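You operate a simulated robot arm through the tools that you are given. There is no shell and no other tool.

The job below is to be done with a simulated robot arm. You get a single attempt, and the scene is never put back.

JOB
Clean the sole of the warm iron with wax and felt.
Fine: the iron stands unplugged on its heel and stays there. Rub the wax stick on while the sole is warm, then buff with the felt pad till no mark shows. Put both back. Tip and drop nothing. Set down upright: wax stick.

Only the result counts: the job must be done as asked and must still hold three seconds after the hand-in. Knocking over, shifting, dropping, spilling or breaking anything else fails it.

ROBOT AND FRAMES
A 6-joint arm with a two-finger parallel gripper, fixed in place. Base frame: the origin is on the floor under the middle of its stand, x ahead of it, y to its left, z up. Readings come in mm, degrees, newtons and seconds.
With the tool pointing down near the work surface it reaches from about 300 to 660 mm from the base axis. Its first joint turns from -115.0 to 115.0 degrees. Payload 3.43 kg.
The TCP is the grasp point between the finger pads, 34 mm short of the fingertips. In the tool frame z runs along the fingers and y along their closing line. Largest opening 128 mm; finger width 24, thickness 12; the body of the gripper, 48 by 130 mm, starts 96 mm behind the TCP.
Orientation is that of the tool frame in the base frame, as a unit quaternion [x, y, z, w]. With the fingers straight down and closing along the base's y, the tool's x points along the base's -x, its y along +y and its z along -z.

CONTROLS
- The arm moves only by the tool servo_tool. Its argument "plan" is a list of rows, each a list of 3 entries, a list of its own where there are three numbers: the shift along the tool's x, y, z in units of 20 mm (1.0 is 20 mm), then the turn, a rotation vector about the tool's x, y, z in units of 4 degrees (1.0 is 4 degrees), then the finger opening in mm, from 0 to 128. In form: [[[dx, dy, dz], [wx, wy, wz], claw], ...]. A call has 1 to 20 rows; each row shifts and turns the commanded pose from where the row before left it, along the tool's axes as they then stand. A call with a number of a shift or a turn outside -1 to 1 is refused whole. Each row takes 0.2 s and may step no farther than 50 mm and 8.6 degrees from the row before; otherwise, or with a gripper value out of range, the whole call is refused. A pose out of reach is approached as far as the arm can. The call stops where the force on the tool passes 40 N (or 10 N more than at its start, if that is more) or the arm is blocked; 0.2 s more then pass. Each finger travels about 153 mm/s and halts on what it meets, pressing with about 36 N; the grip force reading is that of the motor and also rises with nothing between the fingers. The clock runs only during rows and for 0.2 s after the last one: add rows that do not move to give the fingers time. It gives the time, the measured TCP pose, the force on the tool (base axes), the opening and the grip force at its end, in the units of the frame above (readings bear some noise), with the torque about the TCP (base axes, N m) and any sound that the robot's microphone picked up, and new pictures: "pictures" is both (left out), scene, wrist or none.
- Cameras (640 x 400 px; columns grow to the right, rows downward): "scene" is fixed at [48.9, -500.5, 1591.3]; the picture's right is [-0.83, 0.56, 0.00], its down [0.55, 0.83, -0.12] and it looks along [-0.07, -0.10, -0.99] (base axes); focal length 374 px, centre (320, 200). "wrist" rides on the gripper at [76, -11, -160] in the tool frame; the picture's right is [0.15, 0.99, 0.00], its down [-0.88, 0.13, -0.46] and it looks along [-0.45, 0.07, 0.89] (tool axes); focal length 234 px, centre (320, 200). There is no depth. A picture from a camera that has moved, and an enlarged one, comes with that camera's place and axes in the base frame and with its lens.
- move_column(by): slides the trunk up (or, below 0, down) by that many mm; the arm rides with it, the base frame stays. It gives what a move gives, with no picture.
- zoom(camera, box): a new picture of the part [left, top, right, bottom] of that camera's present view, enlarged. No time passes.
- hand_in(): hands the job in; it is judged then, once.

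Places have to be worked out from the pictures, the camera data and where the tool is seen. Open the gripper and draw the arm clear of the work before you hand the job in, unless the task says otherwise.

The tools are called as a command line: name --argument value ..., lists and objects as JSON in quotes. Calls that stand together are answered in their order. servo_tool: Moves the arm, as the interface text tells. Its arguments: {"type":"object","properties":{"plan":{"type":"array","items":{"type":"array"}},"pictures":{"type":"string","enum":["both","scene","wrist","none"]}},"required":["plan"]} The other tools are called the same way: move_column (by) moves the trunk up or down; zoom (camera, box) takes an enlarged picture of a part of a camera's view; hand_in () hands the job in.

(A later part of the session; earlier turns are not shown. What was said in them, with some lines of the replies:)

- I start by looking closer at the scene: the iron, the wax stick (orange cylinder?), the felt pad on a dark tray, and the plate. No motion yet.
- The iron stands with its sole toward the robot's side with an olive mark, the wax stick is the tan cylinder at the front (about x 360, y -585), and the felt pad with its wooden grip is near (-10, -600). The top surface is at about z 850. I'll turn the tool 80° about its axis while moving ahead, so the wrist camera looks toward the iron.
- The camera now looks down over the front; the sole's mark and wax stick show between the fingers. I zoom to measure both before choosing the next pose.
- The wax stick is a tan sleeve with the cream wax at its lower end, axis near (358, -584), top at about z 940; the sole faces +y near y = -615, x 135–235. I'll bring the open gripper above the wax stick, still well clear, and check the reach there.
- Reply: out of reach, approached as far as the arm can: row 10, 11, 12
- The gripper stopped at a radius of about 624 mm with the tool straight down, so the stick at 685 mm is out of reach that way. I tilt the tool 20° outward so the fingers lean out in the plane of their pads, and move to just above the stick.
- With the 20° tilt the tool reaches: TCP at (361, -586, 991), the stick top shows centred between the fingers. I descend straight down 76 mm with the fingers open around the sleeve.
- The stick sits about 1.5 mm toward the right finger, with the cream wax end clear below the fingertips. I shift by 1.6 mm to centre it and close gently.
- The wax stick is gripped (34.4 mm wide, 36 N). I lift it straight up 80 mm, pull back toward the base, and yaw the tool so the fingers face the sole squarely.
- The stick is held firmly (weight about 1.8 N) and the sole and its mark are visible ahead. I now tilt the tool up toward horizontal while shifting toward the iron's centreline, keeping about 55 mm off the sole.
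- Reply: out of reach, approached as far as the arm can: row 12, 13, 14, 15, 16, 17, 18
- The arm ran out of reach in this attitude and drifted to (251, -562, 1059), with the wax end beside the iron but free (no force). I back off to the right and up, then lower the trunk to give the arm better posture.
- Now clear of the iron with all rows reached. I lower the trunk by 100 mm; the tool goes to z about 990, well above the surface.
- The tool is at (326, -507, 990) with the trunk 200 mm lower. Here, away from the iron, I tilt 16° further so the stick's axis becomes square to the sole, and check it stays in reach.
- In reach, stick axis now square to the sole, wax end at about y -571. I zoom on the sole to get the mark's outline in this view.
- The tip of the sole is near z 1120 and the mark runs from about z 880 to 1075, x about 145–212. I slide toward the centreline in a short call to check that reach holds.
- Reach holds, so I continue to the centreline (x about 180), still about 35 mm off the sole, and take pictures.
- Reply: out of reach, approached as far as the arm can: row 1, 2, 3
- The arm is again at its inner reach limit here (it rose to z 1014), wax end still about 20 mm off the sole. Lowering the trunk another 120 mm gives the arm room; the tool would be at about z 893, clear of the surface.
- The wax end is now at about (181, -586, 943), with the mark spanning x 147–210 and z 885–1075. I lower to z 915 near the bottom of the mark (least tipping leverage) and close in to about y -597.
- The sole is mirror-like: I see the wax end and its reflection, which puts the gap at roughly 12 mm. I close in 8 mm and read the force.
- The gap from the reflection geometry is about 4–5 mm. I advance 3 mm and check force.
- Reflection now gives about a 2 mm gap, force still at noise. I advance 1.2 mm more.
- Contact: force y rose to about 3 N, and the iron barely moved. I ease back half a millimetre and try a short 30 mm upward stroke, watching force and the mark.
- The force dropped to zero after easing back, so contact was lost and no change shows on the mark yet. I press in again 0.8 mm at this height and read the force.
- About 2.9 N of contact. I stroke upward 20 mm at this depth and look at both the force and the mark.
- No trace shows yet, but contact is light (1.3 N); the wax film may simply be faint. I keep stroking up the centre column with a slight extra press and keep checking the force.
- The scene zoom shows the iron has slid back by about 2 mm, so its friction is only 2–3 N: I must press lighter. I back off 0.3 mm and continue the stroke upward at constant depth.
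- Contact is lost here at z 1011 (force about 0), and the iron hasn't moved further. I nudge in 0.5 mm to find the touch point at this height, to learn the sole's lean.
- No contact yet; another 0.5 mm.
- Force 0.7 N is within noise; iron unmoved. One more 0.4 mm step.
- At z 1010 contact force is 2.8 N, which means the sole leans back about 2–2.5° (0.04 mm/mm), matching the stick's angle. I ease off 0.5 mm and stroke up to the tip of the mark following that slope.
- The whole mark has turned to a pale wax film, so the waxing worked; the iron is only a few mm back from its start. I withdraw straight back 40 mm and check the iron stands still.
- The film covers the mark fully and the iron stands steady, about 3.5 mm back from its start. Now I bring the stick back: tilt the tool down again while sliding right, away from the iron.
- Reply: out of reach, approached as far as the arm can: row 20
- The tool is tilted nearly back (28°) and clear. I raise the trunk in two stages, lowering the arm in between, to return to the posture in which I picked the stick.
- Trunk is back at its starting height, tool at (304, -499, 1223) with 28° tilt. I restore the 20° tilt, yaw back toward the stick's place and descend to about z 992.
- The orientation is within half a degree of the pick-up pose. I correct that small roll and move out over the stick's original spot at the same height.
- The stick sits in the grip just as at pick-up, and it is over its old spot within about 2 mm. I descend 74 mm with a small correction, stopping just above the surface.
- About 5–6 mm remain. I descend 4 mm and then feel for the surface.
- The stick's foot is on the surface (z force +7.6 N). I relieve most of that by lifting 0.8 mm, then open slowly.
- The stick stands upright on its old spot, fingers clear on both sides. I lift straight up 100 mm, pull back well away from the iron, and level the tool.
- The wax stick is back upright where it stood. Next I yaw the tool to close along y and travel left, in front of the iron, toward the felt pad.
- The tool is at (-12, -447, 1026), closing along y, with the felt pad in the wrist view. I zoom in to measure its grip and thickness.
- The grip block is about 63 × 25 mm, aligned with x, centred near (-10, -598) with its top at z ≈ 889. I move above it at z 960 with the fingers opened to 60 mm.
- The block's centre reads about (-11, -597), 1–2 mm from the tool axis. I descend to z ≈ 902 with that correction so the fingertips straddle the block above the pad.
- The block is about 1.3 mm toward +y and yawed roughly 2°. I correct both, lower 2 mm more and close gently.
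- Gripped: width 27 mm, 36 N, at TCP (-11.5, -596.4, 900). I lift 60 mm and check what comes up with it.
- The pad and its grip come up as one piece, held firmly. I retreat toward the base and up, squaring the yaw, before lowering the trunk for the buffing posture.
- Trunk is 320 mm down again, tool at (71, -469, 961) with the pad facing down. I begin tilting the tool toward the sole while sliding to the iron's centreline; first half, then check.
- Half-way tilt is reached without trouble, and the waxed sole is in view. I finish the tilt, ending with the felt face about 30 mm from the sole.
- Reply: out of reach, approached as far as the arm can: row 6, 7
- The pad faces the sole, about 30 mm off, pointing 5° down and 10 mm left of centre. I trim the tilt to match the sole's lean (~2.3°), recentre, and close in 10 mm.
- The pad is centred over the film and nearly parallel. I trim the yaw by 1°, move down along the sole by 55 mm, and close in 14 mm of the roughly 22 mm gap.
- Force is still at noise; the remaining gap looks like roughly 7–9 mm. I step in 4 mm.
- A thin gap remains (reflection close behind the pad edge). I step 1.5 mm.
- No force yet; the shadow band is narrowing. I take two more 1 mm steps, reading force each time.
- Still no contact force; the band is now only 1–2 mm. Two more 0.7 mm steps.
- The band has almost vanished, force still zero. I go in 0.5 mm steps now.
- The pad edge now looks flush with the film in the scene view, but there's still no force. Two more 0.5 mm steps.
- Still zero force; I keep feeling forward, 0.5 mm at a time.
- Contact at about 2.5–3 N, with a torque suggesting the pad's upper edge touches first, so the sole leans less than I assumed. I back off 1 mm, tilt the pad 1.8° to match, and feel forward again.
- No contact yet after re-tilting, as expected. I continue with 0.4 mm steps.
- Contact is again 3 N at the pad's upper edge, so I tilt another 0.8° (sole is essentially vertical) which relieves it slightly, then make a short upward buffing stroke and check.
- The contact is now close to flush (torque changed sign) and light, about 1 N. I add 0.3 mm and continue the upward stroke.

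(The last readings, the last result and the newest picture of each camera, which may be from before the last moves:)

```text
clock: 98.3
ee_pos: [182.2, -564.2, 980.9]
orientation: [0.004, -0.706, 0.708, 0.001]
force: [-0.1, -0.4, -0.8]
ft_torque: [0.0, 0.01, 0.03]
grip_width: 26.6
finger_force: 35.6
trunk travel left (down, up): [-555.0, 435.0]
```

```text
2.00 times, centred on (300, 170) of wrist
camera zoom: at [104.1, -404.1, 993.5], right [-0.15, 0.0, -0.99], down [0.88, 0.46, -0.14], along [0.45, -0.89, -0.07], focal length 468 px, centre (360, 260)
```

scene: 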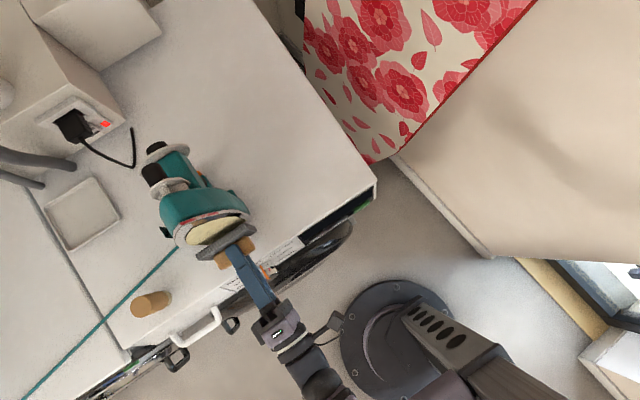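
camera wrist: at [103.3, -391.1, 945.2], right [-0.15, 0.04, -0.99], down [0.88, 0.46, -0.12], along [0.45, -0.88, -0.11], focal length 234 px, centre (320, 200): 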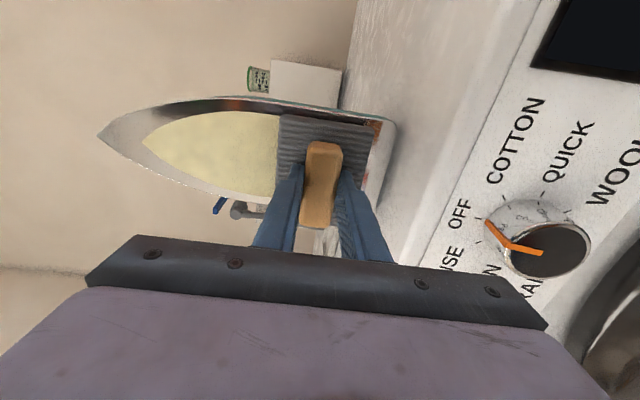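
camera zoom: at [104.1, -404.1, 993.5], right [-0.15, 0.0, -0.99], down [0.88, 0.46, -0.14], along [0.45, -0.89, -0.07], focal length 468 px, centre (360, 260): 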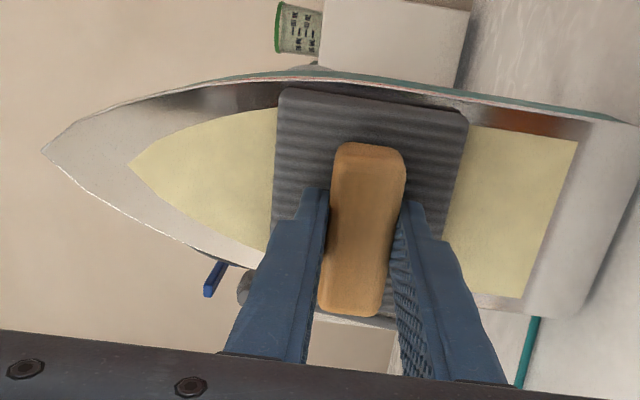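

Contact was lost again at this height, so the sole leans back slightly after all. I feel forward in 0.4 mm steps here.

servo_tool --plan '[[[0, 0, 0.02], [0, 0, 0], 18]]' --pictures "none"

servo_tool --plan '[[[0, 0, 0.02], [0, 0, 0], 18]]' --pictures "none"

```text
clock: 98.7
ee_pos: [181.4, -563.1, 982.3]
orientation: [0.004, -0.706, 0.708, 0.001]
force: [0.1, 1.2, 0.2]
ft_torque: [0.08, 0.03, 0.0]
grip_width: 26.9
finger_force: 36.0
trunk travel left (down, up): [-555.0, 435.0]
```

```text
clock: 99.1
ee_pos: [182.4, -563.0, 981.5]
orientation: [0.003, -0.706, 0.709, 0.001]
force: [0.9, 4.1, -0.2]
ft_torque: [0.12, 0.0, 0.0]
grip_width: 27.0
finger_force: 35.7
trunk travel left (down, up): [-555.0, 435.0]
```

4 N at the lower part of the pad; the match lies between the two tilts. I turn back 0.4°, ease 0.2 mm, and stroke upward 40 mm along the pad plane.

servo_tool --plan '[[[0, 0, -0.01], [-0.1, 0, 0], 18], [[0, -0.4, 0], [0, 0, 0], 18], [[0, -0.4, 0], [0, 0, 0], 18], [[0, -0.4, 0], [0, 0, 0], 18], [[0, -0.4, 0], [0, 0, 0], 18], [[0, -0.4, 0], [0, 0, 0], 18]]' --pictures "none"

zoom --camera "wrist" --box '[140, 70, 460, 270]'

zoom --camera "scene" --box '[190, 200, 260, 255]'

```text
clock: 100.5
ee_pos: [182.7, -563.7, 1023.3]
orientation: [-0.005, 0.708, -0.706, -0.002]
force: [0.0, 0.0, -0.6]
ft_torque: [-0.01, 0.01, 0.01]
grip_width: 26.7
finger_force: 35.7
trunk travel left (down, up): [-555.0, 435.0]
```

```text
2.00 times, centred on (300, 170) of wrist
camera zoom: at [104.4, -405.0, 1034.8], right [-0.15, 0.0, -0.99], down [0.88, 0.46, -0.14], along [0.45, -0.89, -0.07], focal length 468 px, centre (360, 260)
```

zoom: 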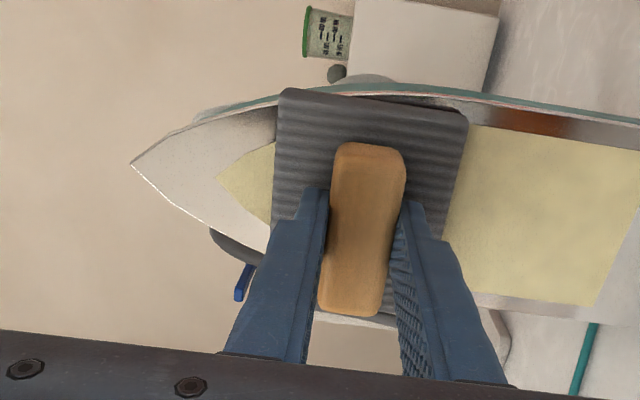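

```text
7.27 times, centred on (225, 228) of scene
camera zoom: at [48.9, -500.5, 1591.3], right [-0.83, 0.56, 0.0], down [0.55, 0.83, -0.12], along [-0.07, -0.1, -0.99], focal length 2717 px, centre (1011, 0)
```

zoom: 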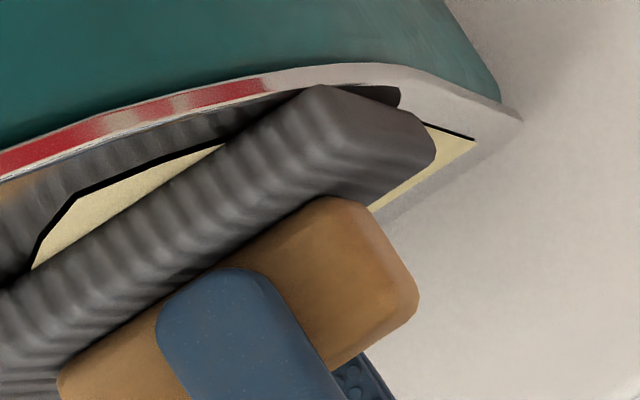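

Contact lost again at z 1023. I feel forward here in 0.4 mm steps.

servo_tool --plan '[[[0, 0, 0.02], [0, 0, 0], 18]]' --pictures "none"

servo_tool --plan '[[[0, 0, 0.02], [0, 0, 0], 18]]' --pictures "none"

```text
clock: 100.9
ee_pos: [181.4, -564.2, 1021.7]
orientation: [-0.004, 0.708, -0.706, -0.001]
force: [1.3, 1.2, -1.0]
ft_torque: [-0.02, 0.04, -0.02]
grip_width: 27.0
finger_force: 36.4
trunk travel left (down, up): [-555.0, 435.0]
```

```text
clock: 101.3
ee_pos: [182.7, -564.8, 1021.7]
orientation: [-0.003, 0.708, -0.706, -0.001]
force: [0.4, 2.8, -0.7]
ft_torque: [-0.11, 0.01, 0.0]
grip_width: 27.3
finger_force: 35.8
trunk travel left (down, up): [-555.0, 435.0]
```

Contact 2.8 N here. I stroke down the sole 48 mm with a tiny relief per row, then check force and the film.

servo_tool --plan '[[[0, 0.4, -0.006], [0, 0, 0], 18], [[0, 0.4, -0.0015], [0, 0, 0], 18], [[0, 0.4, -0.0015], [0, 0, 0], 18], [[0, 0.4, -0.0015], [0, 0, 0], 18], [[0, 0.4, -0.0015], [0, 0, 0], 18], [[0, 0.4, -0.0015], [0, 0, 0], 18]]' --pictures "none"

zoom --camera "wrist" --box '[140, 70, 460, 270]'

zoom --camera "scene" --box '[190, 200, 260, 255]'

```text
clock: 102.7
ee_pos: [181.4, -563.6, 974.5]
orientation: [-0.003, 0.708, -0.706, -0.001]
force: [-0.1, -0.5, -0.9]
ft_torque: [0.03, 0.03, -0.01]
grip_width: 26.9
finger_force: 36.3
trunk travel left (down, up): [-555.0, 435.0]
```

```text
2.00 times, centred on (300, 170) of wrist
camera zoom: at [103.9, -405.6, 986.9], right [-0.15, 0.0, -0.99], down [0.88, 0.46, -0.14], along [0.45, -0.89, -0.07], focal length 468 px, centre (360, 260)
```

zoom: 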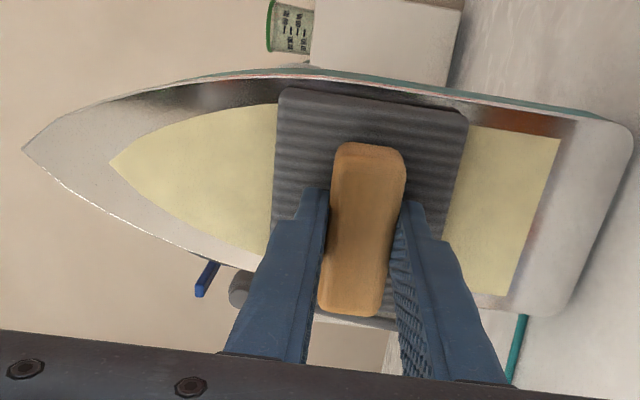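

```text
7.27 times, centred on (225, 228) of scene
camera zoom: at [48.9, -500.5, 1591.3], right [-0.83, 0.56, 0.0], down [0.55, 0.83, -0.12], along [-0.07, -0.1, -0.99], focal length 2717 px, centre (1011, 0)
```

zoom: 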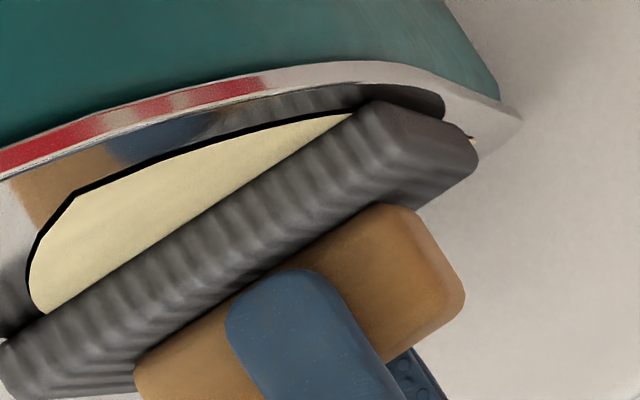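

No contact (the iron gave way a fraction on the earlier presses). I check the iron's total shift with the same zoom as before, then feel forward in 0.2–0.3 mm steps only.

servo_tool --plan '[[[0, 0, 0.015], [0, 0, 0], 18]]' --pictures "none"

zoom --camera "scene" --box '[140, 170, 270, 260]'

servo_tool --plan '[[[0, 0, 0.012], [0, 0, 0], 18]]' --pictures "none"

```text
clock: 103.1
ee_pos: [181.6, -565.4, 973.8]
orientation: [-0.003, 0.709, -0.705, -0.001]
force: [-0.5, 1.6, -0.4]
ft_torque: [-0.06, -0.01, -0.04]
grip_width: 26.8
finger_force: 35.5
trunk travel left (down, up): [-555.0, 435.0]
```

```text
4.44 times, centred on (205, 215) of scene
camera zoom: at [48.9, -500.5, 1591.3], right [-0.83, 0.56, 0.0], down [0.55, 0.83, -0.12], along [-0.07, -0.1, -0.99], focal length 1660 px, centre (831, 133)
```

zoom: 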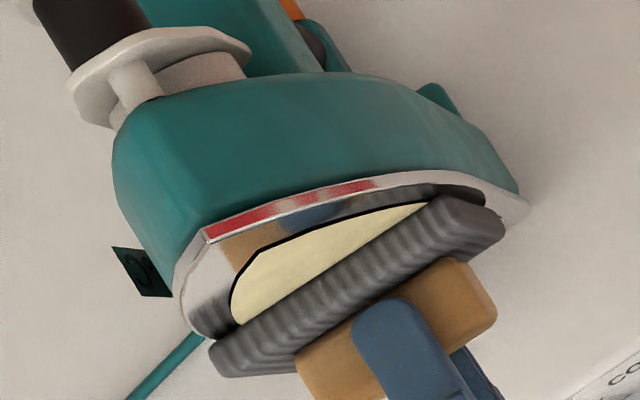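

```text
clock: 103.5
ee_pos: [181.8, -564.0, 974.4]
orientation: [-0.004, 0.709, -0.705, -0.001]
force: [-0.3, 2.0, -0.6]
ft_torque: [-0.05, 0.01, -0.01]
grip_width: 26.9
finger_force: 36.2
trunk travel left (down, up): [-555.0, 435.0]
```

About 2 N now. I rub with short strokes ±16 mm around this height, which should hold contact without pushing the iron further.

servo_tool --plan '[[[0, -0.4, 0], [0, 0, 0], 18], [[0, -0.4, 0], [0, 0, 0], 18], [[0, 0.4, 0], [0, 0, 0], 18], [[0, 0.4, 0], [0, 0, 0], 18], [[0, 0.4, 0], [0, 0, 0], 18], [[0, 0.4, 0], [0, 0, 0], 18], [[0, -0.4, 0], [0, 0, 0], 18], [[0, -0.4, 0], [0, 0, 0], 18]]' --pictures "none"

zoom --camera "wrist" --box '[140, 70, 460, 270]'

zoom --camera "scene" --box '[140, 170, 270, 260]'

```text
clock: 105.3
ee_pos: [180.5, -564.9, 974.3]
orientation: [-0.005, 0.708, -0.706, -0.002]
force: [-0.2, 1.7, 0.0]
ft_torque: [-0.05, -0.01, 0.01]
grip_width: 27.0
finger_force: 36.2
trunk travel left (down, up): [-555.0, 435.0]
```

```text
2.00 times, centred on (300, 170) of wrist
camera zoom: at [103.8, -406.2, 986.9], right [-0.15, 0.0, -0.99], down [0.88, 0.46, -0.14], along [0.45, -0.89, -0.07], focal length 468 px, centre (360, 260)
```

zoom: 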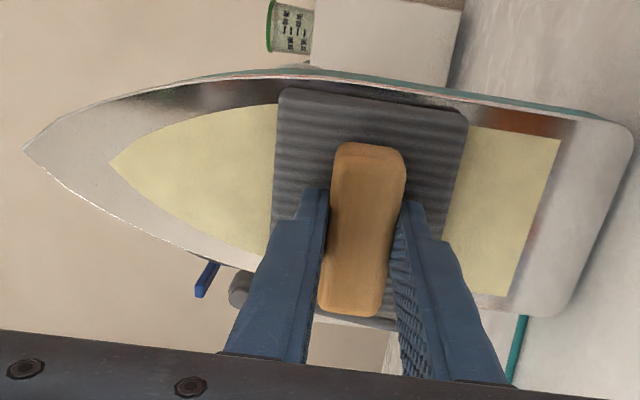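

```text
4.44 times, centred on (205, 215) of scene
camera zoom: at [48.9, -500.5, 1591.3], right [-0.83, 0.56, 0.0], down [0.55, 0.83, -0.12], along [-0.07, -0.1, -0.99], focal length 1660 px, centre (831, 133)
```

zoom: 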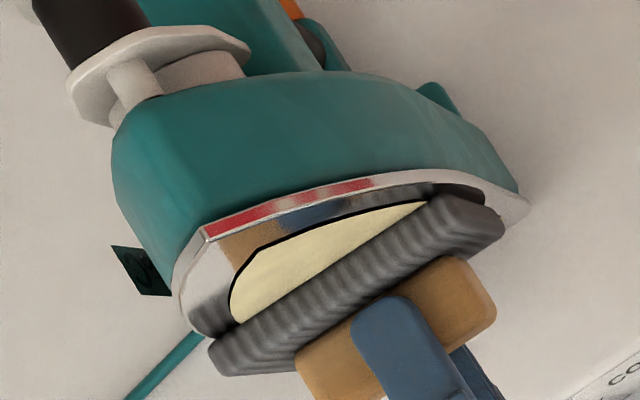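

Contact held at 1.7 N and the iron stayed put. I keep buffing with slightly longer strokes (±24 mm), two full cycles.

servo_tool --plan '[[[0, -0.6, 0], [0, 0, 0], 18], [[0, -0.6, 0], [0, 0, 0], 18], [[0, 0.6, 0], [0, 0, 0], 18], [[0, 0.6, 0], [0, 0, 0], 18], [[0, 0.6, 0], [0, 0, 0], 18], [[0, 0.6, 0], [0, 0, 0], 18], [[0, -0.6, 0], [0, 0, 0], 18], [[0, -0.6, 0], [0, 0, 0], 18], [[0, -0.6, 0], [0, 0, 0], 18], [[0, -0.6, 0], [0, 0, 0], 18], [[0, 0.6, 0], [0, 0, 0], 18], [[0, 0.6, 0], [0, 0, 0], 18], [[0, 0.6, 0], [0, 0, 0], 18], [[0, 0.6, 0], [0, 0, 0], 18], [[0, -0.6, 0], [0, 0, 0], 18], [[0, -0.6, 0], [0, 0, 0], 18]]' --pictures "none"

zoom --camera "wrist" --box '[140, 70, 460, 270]'

zoom --camera "scene" --box '[140, 170, 270, 260]'

```text
clock: 108.7
ee_pos: [181.0, -566.4, 973.9]
orientation: [-0.004, 0.708, -0.706, -0.002]
force: [0.0, 0.3, -1.1]
ft_torque: [-0.01, 0.0, 0.01]
grip_width: 27.2
finger_force: 36.2
trunk travel left (down, up): [-555.0, 435.0]
```

```text
2.00 times, centred on (300, 170) of wrist
camera zoom: at [103.8, -406.0, 986.8], right [-0.15, 0.0, -0.99], down [0.88, 0.46, -0.14], along [0.45, -0.89, -0.07], focal length 468 px, centre (360, 260)
```

zoom: 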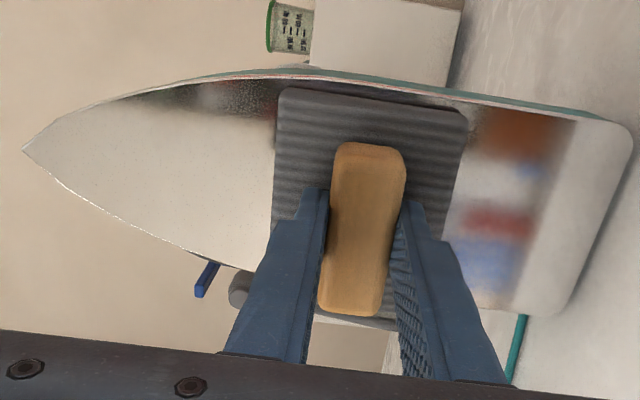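

```text
4.44 times, centred on (205, 215) of scene
camera zoom: at [48.9, -500.5, 1591.3], right [-0.83, 0.56, 0.0], down [0.55, 0.83, -0.12], along [-0.07, -0.1, -0.99], focal length 1660 px, centre (831, 133)
```

zoom: 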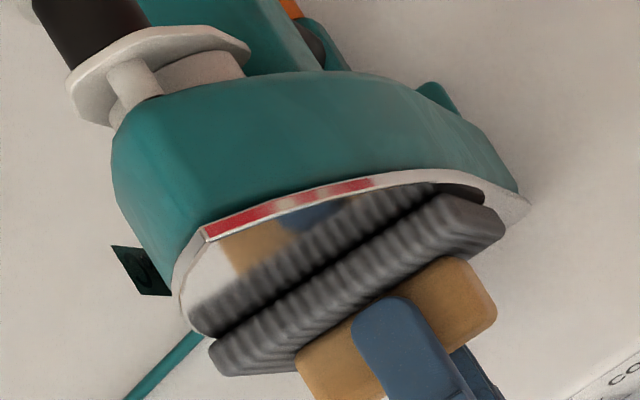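

The film is gone and the sole is mirror-clean around the pad. I withdraw straight back 40 mm and inspect the whole sole.

servo_tool --plan '[[[0, 0, -0.25], [0, 0, 0], 18], [[0, 0, -0.75], [0, 0, 0], 18], [[0, 0, -0.9], [0, 0, 0], 18]]'

zoom --camera "wrist" --box '[140, 70, 460, 270]'

zoom --camera "scene" --box '[140, 170, 270, 260]'

```text
clock: 109.5
ee_pos: [180.5, -525.8, 974.3]
orientation: [-0.004, 0.708, -0.706, -0.001]
force: [1.2, 0.0, -0.6]
ft_torque: [0.01, 0.01, -0.01]
grip_width: 26.8
finger_force: 36.3
trunk travel left (down, up): [-555.0, 435.0]
camera wrist: at [103.5, -367.7, 987.0], right [-0.15, 0.0, -0.99], down [0.88, 0.46, -0.14], along [0.45, -0.89, -0.07], focal length 234 px, centre (320, 200)
```

scene: 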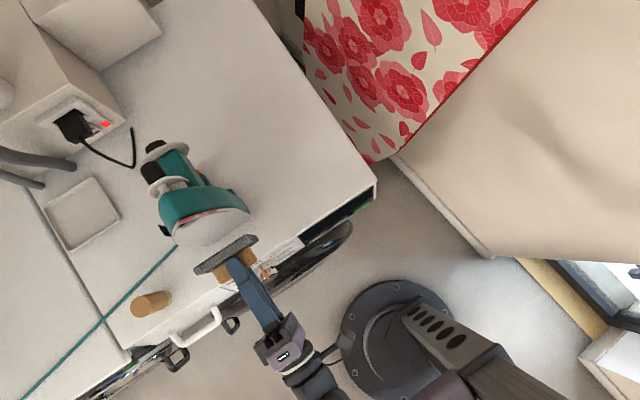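
wrist: 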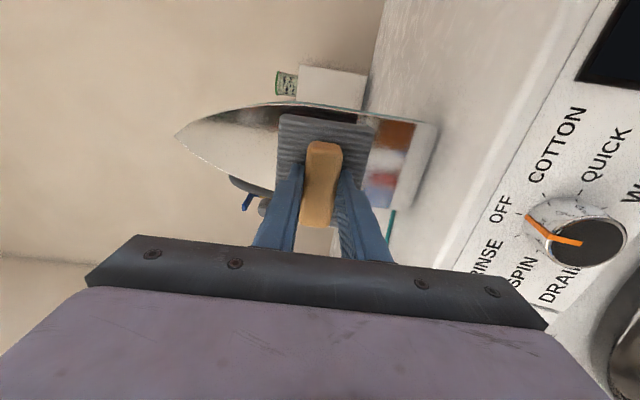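

```text
2.00 times, centred on (300, 170) of wrist
camera zoom: at [103.5, -367.7, 987.0], right [-0.15, 0.0, -0.99], down [0.88, 0.46, -0.14], along [0.45, -0.89, -0.07], focal length 468 px, centre (360, 260)
```

zoom: 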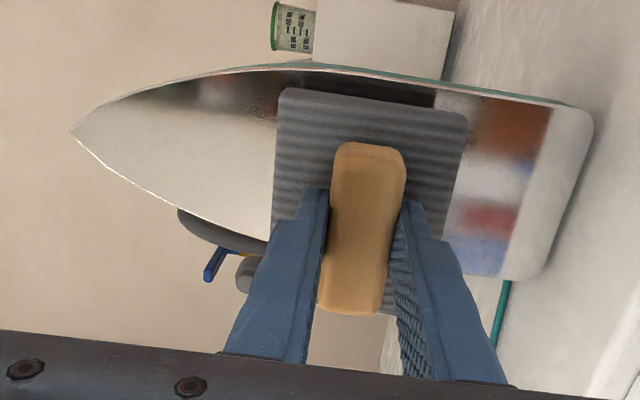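

```text
4.44 times, centred on (205, 215) of scene
camera zoom: at [48.9, -500.5, 1591.3], right [-0.83, 0.56, 0.0], down [0.55, 0.83, -0.12], along [-0.07, -0.1, -0.99], focal length 1660 px, centre (831, 133)
```

zoom: 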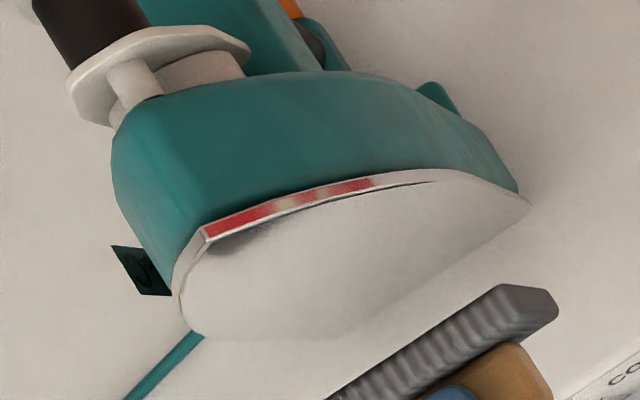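

The whole sole is clean and the iron stands. Now I take the felt pad back: first tilt halfway down in place, clear of the iron.

servo_tool --plan '[[[0, 0, 0], [-1, 0, 0], 18], [[0, 0, 0], [-1, 0, 0], 18], [[0, 0, 0], [-1, 0, 0], 18], [[0, 0, 0], [-1, 0, 0], 18], [[0, 0, 0], [-1, 0, 0], 18], [[0, 0, 0], [-1, 0, 0], 18], [[0, 0, 0], [-1, 0, 0], 18], [[0, 0, 0], [-1, 0, 0], 18], [[0, 0, 0], [-1, 0, 0], 18], [[0, 0, 0], [-1, 0, 0], 18], [[0, 0, 0], [-1, 0, 0], 18]]' --pictures "none"

```text
clock: 111.9
ee_pos: [182.2, -527.7, 973.9]
orientation: [-0.003, 0.921, -0.389, -0.002]
force: [0.3, 0.1, -0.8]
ft_torque: [0.01, 0.0, 0.0]
grip_width: 27.2
finger_force: 36.0
trunk travel left (down, up): [-555.0, 435.0]
```

Smooth so far (46° left). I finish levelling the tool while moving left and back, in front of the machine's free edge.

servo_tool --plan '[[[0.5, 0.184, -0.189], [-1, 0, 0], 18], [[0.5, 0.197, -0.176], [-1, 0, 0], 18], [[0.5, 0.209, -0.162], [-1, 0, 0], 18], [[0.5, 0.219, -0.147], [-1, 0, 0], 18], [[0.5, 0.229, -0.131], [-1, 0, 0], 18], [[0.5, 0.238, -0.115], [-1, 0, 0], 18], [[0.5, 0.245, -0.098], [-1, 0, 0], 18], [[0.5, 0.251, -0.081], [-1, 0, 0], 18], [[0.5, 0.256, -0.063], [-1, 0, 0], 18], [[0.5, 0.26, -0.045], [-1, 0, 0], 18], [[0.5, 0.263, -0.027], [-1, 0, 0], 18], [[0, 0, 0], [-0.45, 0, 0], 18]]'

```text
clock: 114.5
ee_pos: [70.6, -469.5, 974.1]
orientation: [-0.002, 1.0, 0.0, -0.004]
force: [0.3, -0.9, 0.2]
ft_torque: [0.01, 0.01, -0.03]
grip_width: 27.0
finger_force: 35.9
trunk travel left (down, up): [-555.0, 435.0]
camera wrist: at [-5.1, -481.5, 1135.0], right [-0.15, 0.99, 0.0], down [0.88, 0.13, 0.45], along [0.44, 0.07, -0.89], focal length 234 px, centre (320, 200)
```

scene: 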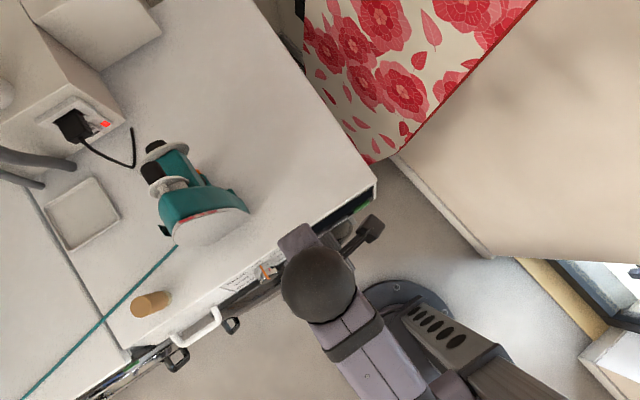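
wrist: 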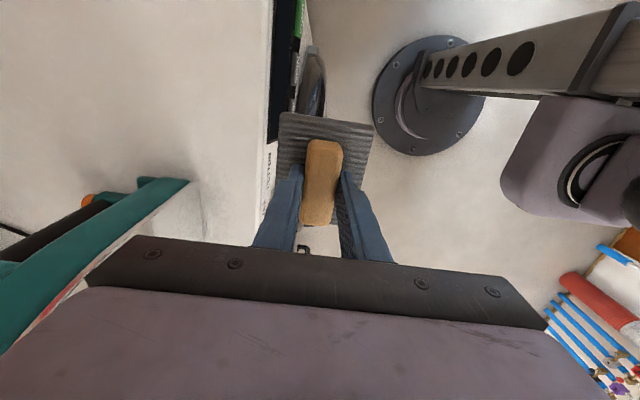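

The tool is level with the pad at (71, -470, 974). I raise the trunk in two stages back to its starting height, with a move left in between and the small yaw/tilt corrections.

move_column --by 160

servo_tool --plan '[[[0.5, 0.1, 1], [0, -0.115, 0], 18], [[0.5, 0.1, 1], [0, 0, 0.43], 18], [[0.5, 0.1, 1], [0, 0, 0], 18], [[0.5, 0.1, 1], [0, 0, 0], 18], [[0.5, 0.1, 1], [0, 0, 0], 18], [[0.5, 0.1, 1], [0, 0, 0], 18], [[0.5, 0.1, 1], [0, 0, 0], 18], [[0.5, 0.1, 1], [0, 0, 0], 18]]' --pictures "none"

move_column --by 160

```text
clock: 116.3
ee_pos: [70.4, -469.9, 1134.0]
orientation: [-0.002, 1.0, 0.0, -0.004]
force: [-0.1, 0.1, -0.9]
ft_torque: [-0.02, 0.03, -0.01]
grip_width: 27.5
finger_force: 35.4
trunk travel left (down, up): [-715.0, 275.0]
```

```text
clock: 118.1
ee_pos: [-9.4, -452.7, 974.7]
orientation: [0.013, 1.0, 0.0, 0.0]
force: [-0.7, -0.4, -1.1]
ft_torque: [0.0, 0.02, -0.01]
grip_width: 27.0
finger_force: 35.7
trunk travel left (down, up): [-715.0, 275.0]
```

```text
clock: 119.9
ee_pos: [-9.7, -452.4, 1134.1]
orientation: [0.013, 1.0, 0.0, 0.0]
force: [0.1, -0.1, -0.2]
ft_torque: [0.01, 0.01, -0.01]
grip_width: 26.9
finger_force: 35.9
trunk travel left (down, up): [-875.0, 115.0]
```

Back at the starting trunk height, orientation equals the pick-up one. I move over the pad's original place at z ≈ 960.

servo_tool --plan '[[[-0.011, -0.8, 0.967], [0, 0, 0], 18], [[-0.011, -0.8, 0.967], [0, 0, 0], 18], [[-0.011, -0.8, 0.967], [0, 0, 0], 18], [[-0.011, -0.8, 0.967], [0, 0, 0], 18], [[-0.011, -0.8, 0.967], [0, 0, 0], 18], [[-0.011, -0.8, 0.967], [0, 0, 0], 18], [[-0.011, -0.8, 0.967], [0, 0, 0], 18], [[-0.011, -0.8, 0.967], [0, 0, 0], 18], [[-0.011, -0.8, 0.967], [0, 0, 0], 18], [[0, 0, 0], [0, 0, 0], 18]]'

zoom --camera "wrist" --box '[240, 100, 400, 230]'

```text
clock: 122.1
ee_pos: [-11.6, -595.4, 960.9]
orientation: [0.013, 1.0, 0.0, -0.001]
force: [-0.5, 0.5, -0.4]
ft_torque: [-0.02, -0.01, 0.03]
grip_width: 27.2
finger_force: 36.3
trunk travel left (down, up): [-875.0, 115.0]
camera wrist: at [-88.0, -604.7, 1121.1], right [-0.12, 0.99, 0.0], down [0.88, 0.11, 0.46], along [0.45, 0.06, -0.89], focal length 234 px, centre (320, 200)
```

scene: 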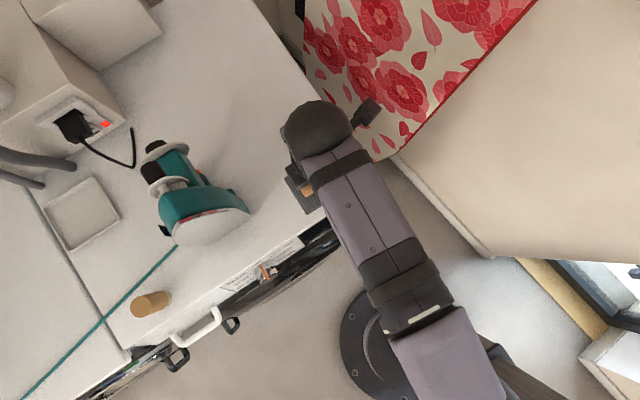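
wrist: 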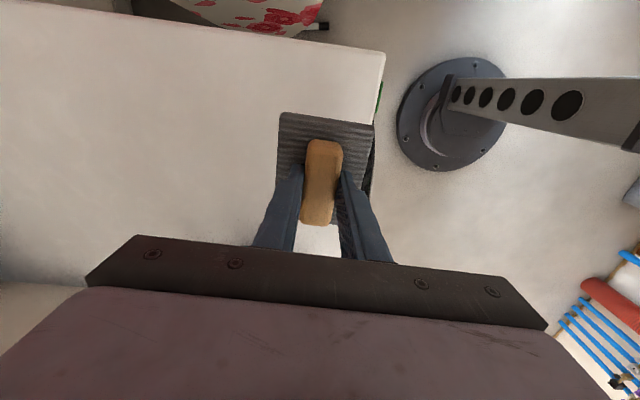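

```text
3.08 times, centred on (320, 165) of wrist
camera zoom: at [-88.0, -604.7, 1121.1], right [-0.12, 0.99, 0.0], down [0.88, 0.11, 0.46], along [0.45, 0.06, -0.89], focal length 720 px, centre (320, 308)
```

zoom: 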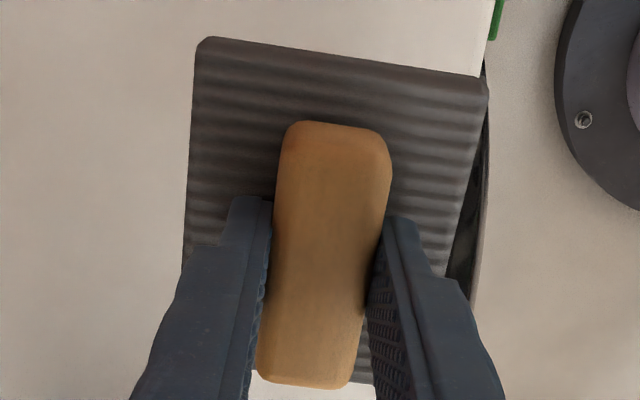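

The pad has slipped about 3 mm toward -x in the grip, so I offset by 3 mm the other way, and descend 56 mm to just above the surface.

servo_tool --plan '[[[-0.05, -0.01, 0.93], [0, 0, 0], 18], [[-0.05, -0.01, 0.93], [0, 0, 0], 18], [[-0.05, -0.01, 0.93], [0, 0, 0], 18], [[0, 0, 0], [0, 0, 0], 18]]' --pictures "wrist"

zoom --camera "wrist" --box '[240, 100, 400, 230]'

```text
clock: 123.1
ee_pos: [-6.9, -596.2, 904.3]
orientation: [0.013, 1.0, 0.0, 0.0]
force: [0.2, 0.5, -0.4]
ft_torque: [0.01, 0.03, 0.01]
grip_width: 27.1
finger_force: 35.9
trunk travel left (down, up): [-875.0, 115.0]
camera wrist: at [-84.5, -605.5, 1065.4], right [-0.12, 0.99, 0.0], down [0.88, 0.11, 0.46], along [0.45, 0.06, -0.89], focal length 234 px, centre (320, 200)
```

wrist: 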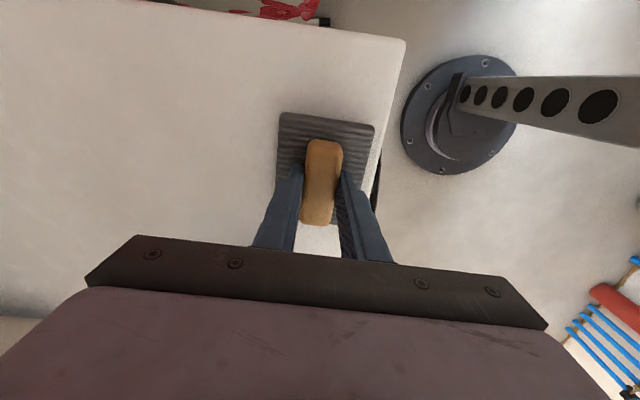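

```text
3.08 times, centred on (320, 165) of wrist
camera zoom: at [-84.5, -605.5, 1065.4], right [-0.12, 0.99, 0.0], down [0.88, 0.11, 0.46], along [0.45, 0.06, -0.89], focal length 720 px, centre (320, 308)
```

zoom: 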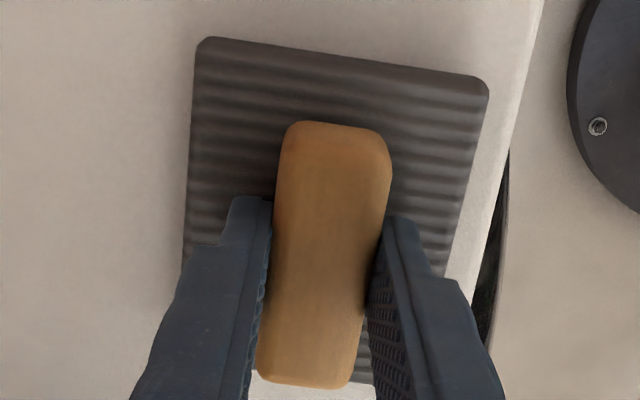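

About 4 mm remain to the pick-up height. I lower 2.5 mm and then 1 mm at a time, reading the vertical force.

servo_tool --plan '[[[0, 0, 0.06], [0, 0, 0], 18], [[0, 0, 0.06], [0, 0, 0], 18]]' --pictures "none"

servo_tool --plan '[[[0, 0, 0.05], [0, 0, 0], 18]]' --pictures "none"

```text
clock: 123.7
ee_pos: [-7.7, -595.8, 904.0]
orientation: [0.013, 1.0, 0.0, 0.0]
force: [-0.6, 0.7, -0.8]
ft_torque: [-0.01, 0.0, 0.01]
grip_width: 26.8
finger_force: 35.8
trunk travel left (down, up): [-875.0, 115.0]
```

```text
clock: 124.1
ee_pos: [-8.4, -595.9, 900.5]
orientation: [0.013, 1.0, 0.0, 0.0]
force: [-0.1, -0.3, 0.3]
ft_torque: [-0.03, 0.01, 0.01]
grip_width: 26.9
finger_force: 36.1
trunk travel left (down, up): [-875.0, 115.0]
```

Force z just begins to change (+0.3). I go down another 0.7 mm to confirm contact.

servo_tool --plan '[[[0, 0, 0.035], [0, 0, 0], 18]]' --pictures "none"

servo_tool --plan '[[[0, 0, 0.035], [0, 0, 0], 18]]' --pictures "none"

```text
clock: 124.5
ee_pos: [-7.7, -596.5, 900.2]
orientation: [0.013, 1.0, 0.0, 0.0]
force: [-0.4, 0.1, 2.2]
ft_torque: [0.05, -0.2, -0.01]
grip_width: 26.9
finger_force: 35.9
trunk travel left (down, up): [-875.0, 115.0]
```

```text
clock: 124.9
ee_pos: [-8.1, -597.6, 901.5]
orientation: [0.013, 1.0, -0.001, 0.0]
force: [-0.1, -0.1, 7.1]
ft_torque: [0.1, -0.4, 0.01]
grip_width: 27.1
finger_force: 36.4
trunk travel left (down, up): [-875.0, 115.0]
```

The pad touches with 7 N, loaded at its +x edge, so it has pivoted very slightly in the grip. I press 0.8 mm more so it swings flat before releasing.

servo_tool --plan '[[[0, 0, 0.04], [0, 0, 0], 18], [[0, 0, 0], [0, 0, 0], 18]]' --pictures "wrist"

zoom --camera "wrist" --box '[240, 100, 400, 230]'

```text
clock: 125.5
ee_pos: [-7.0, -596.8, 900.9]
orientation: [0.013, 1.0, -0.001, 0.0]
force: [0.8, -1.3, 12.0]
ft_torque: [0.12, -0.74, -0.05]
grip_width: 27.0
finger_force: 36.2
trunk travel left (down, up): [-875.0, 115.0]
camera wrist: at [-84.6, -605.3, 1061.4], right [-0.12, 0.99, 0.0], down [0.88, 0.11, 0.46], along [0.45, 0.05, -0.89], focal length 234 px, centre (320, 200)
```

wrist: 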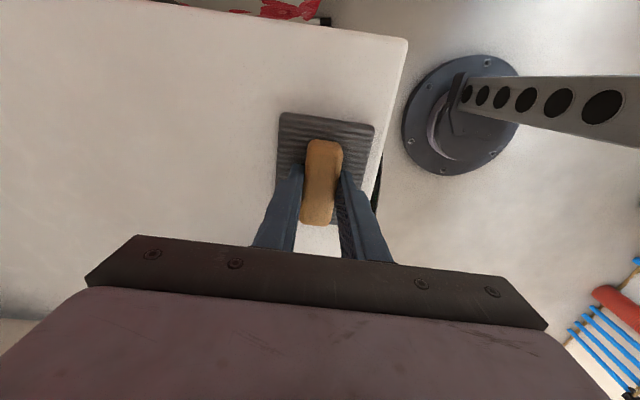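

```text
3.08 times, centred on (320, 165) of wrist
camera zoom: at [-84.6, -605.3, 1061.4], right [-0.12, 0.99, 0.0], down [0.88, 0.11, 0.46], along [0.45, 0.05, -0.89], focal length 720 px, centre (320, 308)
```

zoom: 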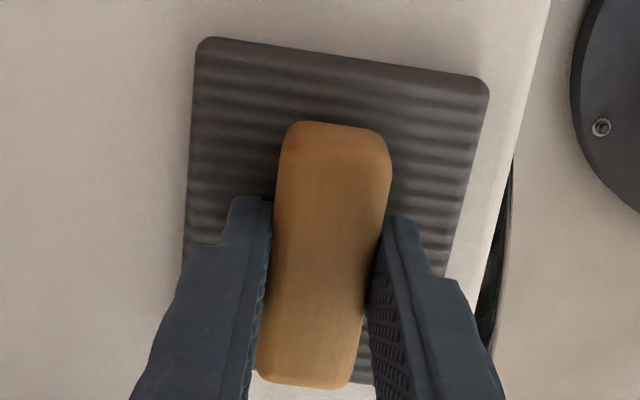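

Load is still at the +x edge (torque -0.74), so I level it with the tool instead: lift 1 mm and rotate about y in small steps until the torque vanishes.

servo_tool --plan '[[[0, 0, -0.05], [0, -0.25, 0], 18], [[0, 0, 0], [0, 0, 0], 18]]' --pictures "none"

servo_tool --plan '[[[0, 0, 0.03], [0, -0.15, 0], 18], [[0, 0, 0], [0, 0, 0], 18]]' --pictures "none"

```text
clock: 126.1
ee_pos: [-8.8, -596.9, 901.4]
orientation: [0.012, 1.0, -0.001, 0.009]
force: [-1.9, -2.9, 10.2]
ft_torque: [-0.08, 0.59, 0.15]
grip_width: 27.1
finger_force: 36.1
trunk travel left (down, up): [-875.0, 115.0]
```

```text
clock: 126.7
ee_pos: [-8.9, -596.2, 902.1]
orientation: [0.014, 1.0, -0.002, 0.014]
force: [-3.4, -2.7, 15.4]
ft_torque: [0.13, 0.91, 0.14]
grip_width: 26.9
finger_force: 36.2
trunk travel left (down, up): [-875.0, 115.0]
```

Overcorrected: the load moved to the -x edge, so the true tilt is only about 0.5°. I rotate back 1.1° while lifting 1 mm.

servo_tool --plan '[[[0, 0, -0.05], [0, 0.14, 0], 18], [[0, 0, -0.01], [0, 0.14, 0], 18], [[0, 0, 0], [0, 0, 0], 18]]' --pictures "none"

```text
clock: 127.5
ee_pos: [-7.5, -596.1, 902.3]
orientation: [0.014, 1.0, 0.0, 0.006]
force: [-1.2, -2.8, 8.0]
ft_torque: [-0.24, -0.33, -0.12]
grip_width: 27.3
finger_force: 35.6
trunk travel left (down, up): [-875.0, 115.0]
```

Nearly flat now. I lift another 0.8 mm to relieve the load and check the force.

servo_tool --plan '[[[0, 0, -0.02], [0, -0.05, 0], 18], [[0, 0, -0.02], [0, 0, 0], 18], [[0, 0, 0], [0, 0, 0], 18]]' --pictures "none"

```text
clock: 128.3
ee_pos: [-8.0, -595.4, 901.3]
orientation: [0.013, 1.0, 0.001, 0.007]
force: [-0.5, 0.2, 0.9]
ft_torque: [-0.12, 0.09, 0.03]
grip_width: 27.2
finger_force: 36.1
trunk travel left (down, up): [-875.0, 115.0]
```

Load is now only about 1–2 N with the pad resting flat. I open the fingers gradually.

servo_tool --plan '[[[0, 0, 0], [0, 0, 0], 26], [[0, 0, 0], [0, 0, 0], 28], [[0, 0, 0], [0, 0, 0], 30], [[0, 0, 0], [0, 0, 0], 36], [[0, 0, 0], [0, 0, 0], 46], [[0, 0, 0], [0, 0, 0], 56], [[0, 0, 0], [0, 0, 0], 56]]' --pictures "wrist"

zoom --camera "wrist" --box '[240, 100, 400, 230]'

```text
clock: 129.9
ee_pos: [-6.6, -595.8, 902.7]
orientation: [0.013, 1.0, 0.0, 0.006]
force: [-0.7, 0.5, -0.5]
ft_torque: [-0.01, -0.03, -0.02]
grip_width: 56.1
finger_force: 0.1
trunk travel left (down, up): [-875.0, 115.0]
camera wrist: at [-86.7, -605.9, 1061.1], right [-0.12, 0.99, 0.0], down [0.88, 0.11, 0.47], along [0.46, 0.05, -0.88], focal length 234 px, centre (320, 200)
```

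wrist: 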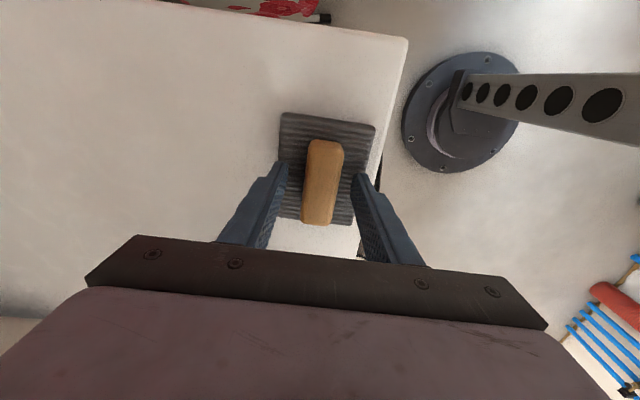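

```text
3.08 times, centred on (320, 165) of wrist
camera zoom: at [-86.7, -605.9, 1061.1], right [-0.12, 0.99, 0.0], down [0.88, 0.11, 0.47], along [0.46, 0.05, -0.88], focal length 720 px, centre (320, 308)
```

zoom: 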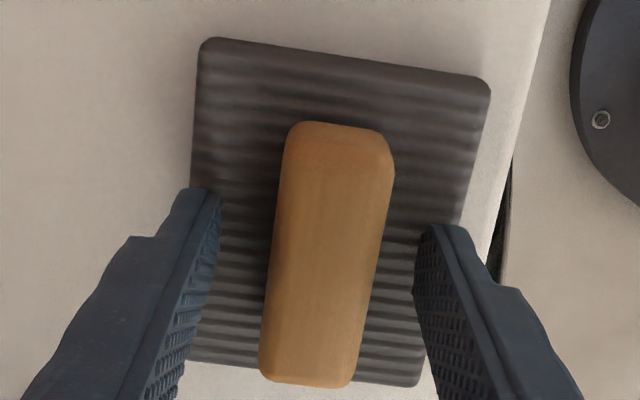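

The pad rests flat and free of the fingers. I lift straight up 90 mm and retreat toward the base, then look at the whole scene.

servo_tool --plan '[[[0, 0, -0.5], [0, 0, 0], 56], [[0, 0, -1], [0, 0, 0], 56], [[0, 0, -1], [0, 0, 0], 56], [[0, 0, -1], [0, 0, 0], 56], [[0, 0, -1], [0, 0, 0], 56], [[0, 1, -0.5], [0, 0, 0], 70], [[0, 1, -0.5], [0, 0, 0], 90], [[0, 1, -0.5], [0, 0, 0], 90], [[0, 1, -0.5], [0, 0, 0], 90], [[0, 1, -0.5], [0, 0, 0], 90], [[0, 1, -0.5], [0, 0, 0], 90], [[0, 1, -0.5], [0, 0, 0], 90], [[0, 1, -0.5], [0, 0, 0], 90], [[0, 1, -0.5], [0, 0, 0], 90]]'

zoom --camera "scene" --box '[270, 140, 370, 230]'

zoom --camera "scene" --box '[140, 170, 270, 260]'

zoom --camera "scene" --box '[120, 270, 200, 330]'

```text
clock: 132.9
ee_pos: [-5.9, -415.5, 1082.4]
orientation: [0.013, 1.0, 0.0, 0.006]
force: [0.6, -0.2, 0.1]
ft_torque: [-0.01, 0.03, 0.02]
grip_width: 89.9
finger_force: 0.0
trunk travel left (down, up): [-875.0, 115.0]
camera wrist: at [-84.9, -424.8, 1241.4], right [-0.12, 0.99, 0.0], down [0.88, 0.11, 0.47], along [0.46, 0.05, -0.88], focal length 234 px, centre (320, 200)
```

scene: 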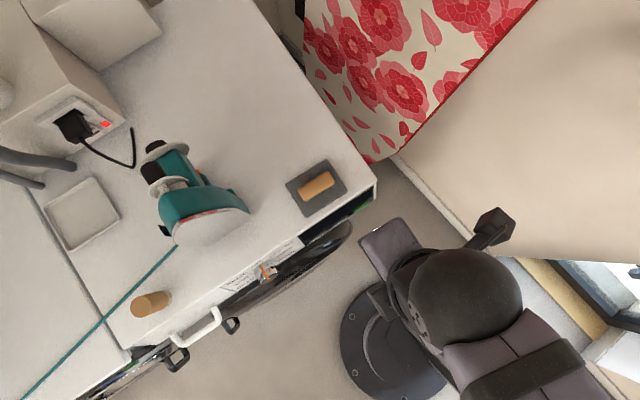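
wrist: 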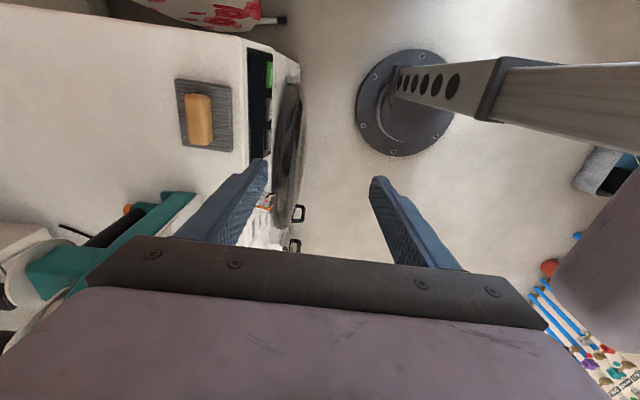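

```text
4.44 times, centred on (320, 185) of scene
camera zoom: at [48.9, -500.5, 1591.3], right [-0.83, 0.56, 0.0], down [0.55, 0.83, -0.12], along [-0.07, -0.1, -0.99], focal length 1660 px, centre (320, 267)
```

zoom: 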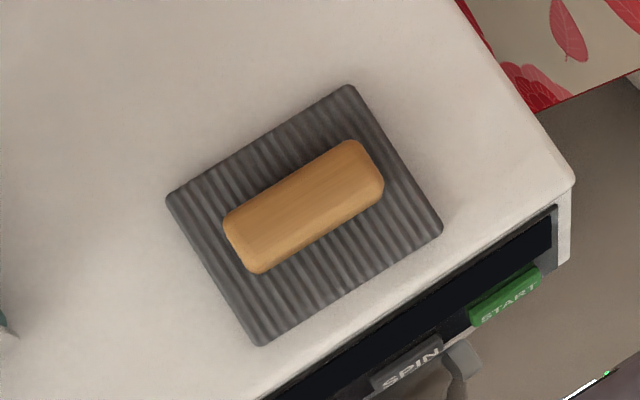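

```text
4.44 times, centred on (205, 215) of scene
camera zoom: at [48.9, -500.5, 1591.3], right [-0.83, 0.56, 0.0], down [0.55, 0.83, -0.12], along [-0.07, -0.1, -0.99], focal length 1660 px, centre (831, 133)
```

zoom: 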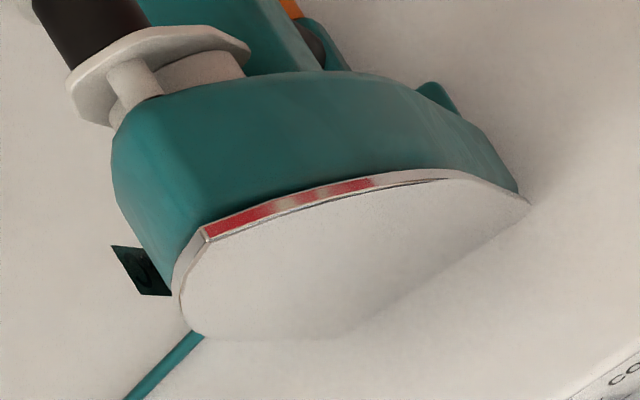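

```text
6.67 times, centred on (160, 300) of scene
camera zoom: at [48.9, -500.5, 1591.3], right [-0.83, 0.56, 0.0], down [0.55, 0.83, -0.12], along [-0.07, -0.1, -0.99], focal length 2490 px, centre (1387, -467)
```

zoom: 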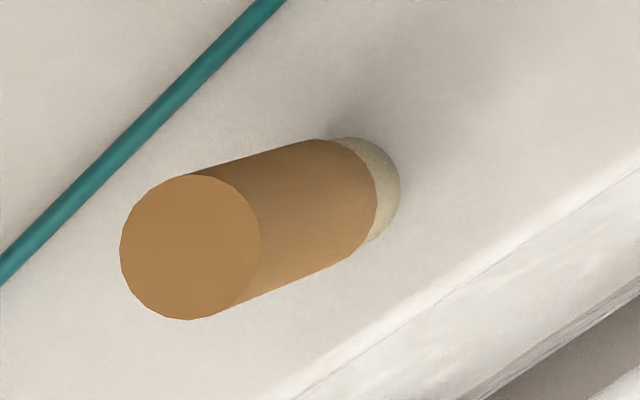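

All is in place: the sole shows no mark, the iron stands on its heel, the wax stick is upright on its spot, and the felt pad lies back on its place. The iron did slide back about 6–7 mm under the rubbing. The gripper is open and the arm is clear, so I hand in.

hand_in

```text
The job is handed in.
```

I waxed and buffed the iron's sole, and no mark shows on it in the last pictures. I've handed the job in, but it hasn't been graded yet.

- **Iron:** it stands upright on its heel. It slid about 6–7 mm away from the robot while I rubbed it, and I left it there because pulling it back risked tipping it. If the judging is strict about "stays there", this is the weak point.
- **Wax stick:** it stands upright within about 1 mm of where it started.
- **Felt pad:** it lies flat within about 2 mm of where it started, turned by about 1–2°.
- **Arm:** the gripper is open, and the arm is clear of the work.

Nothing was dropped or tipped.
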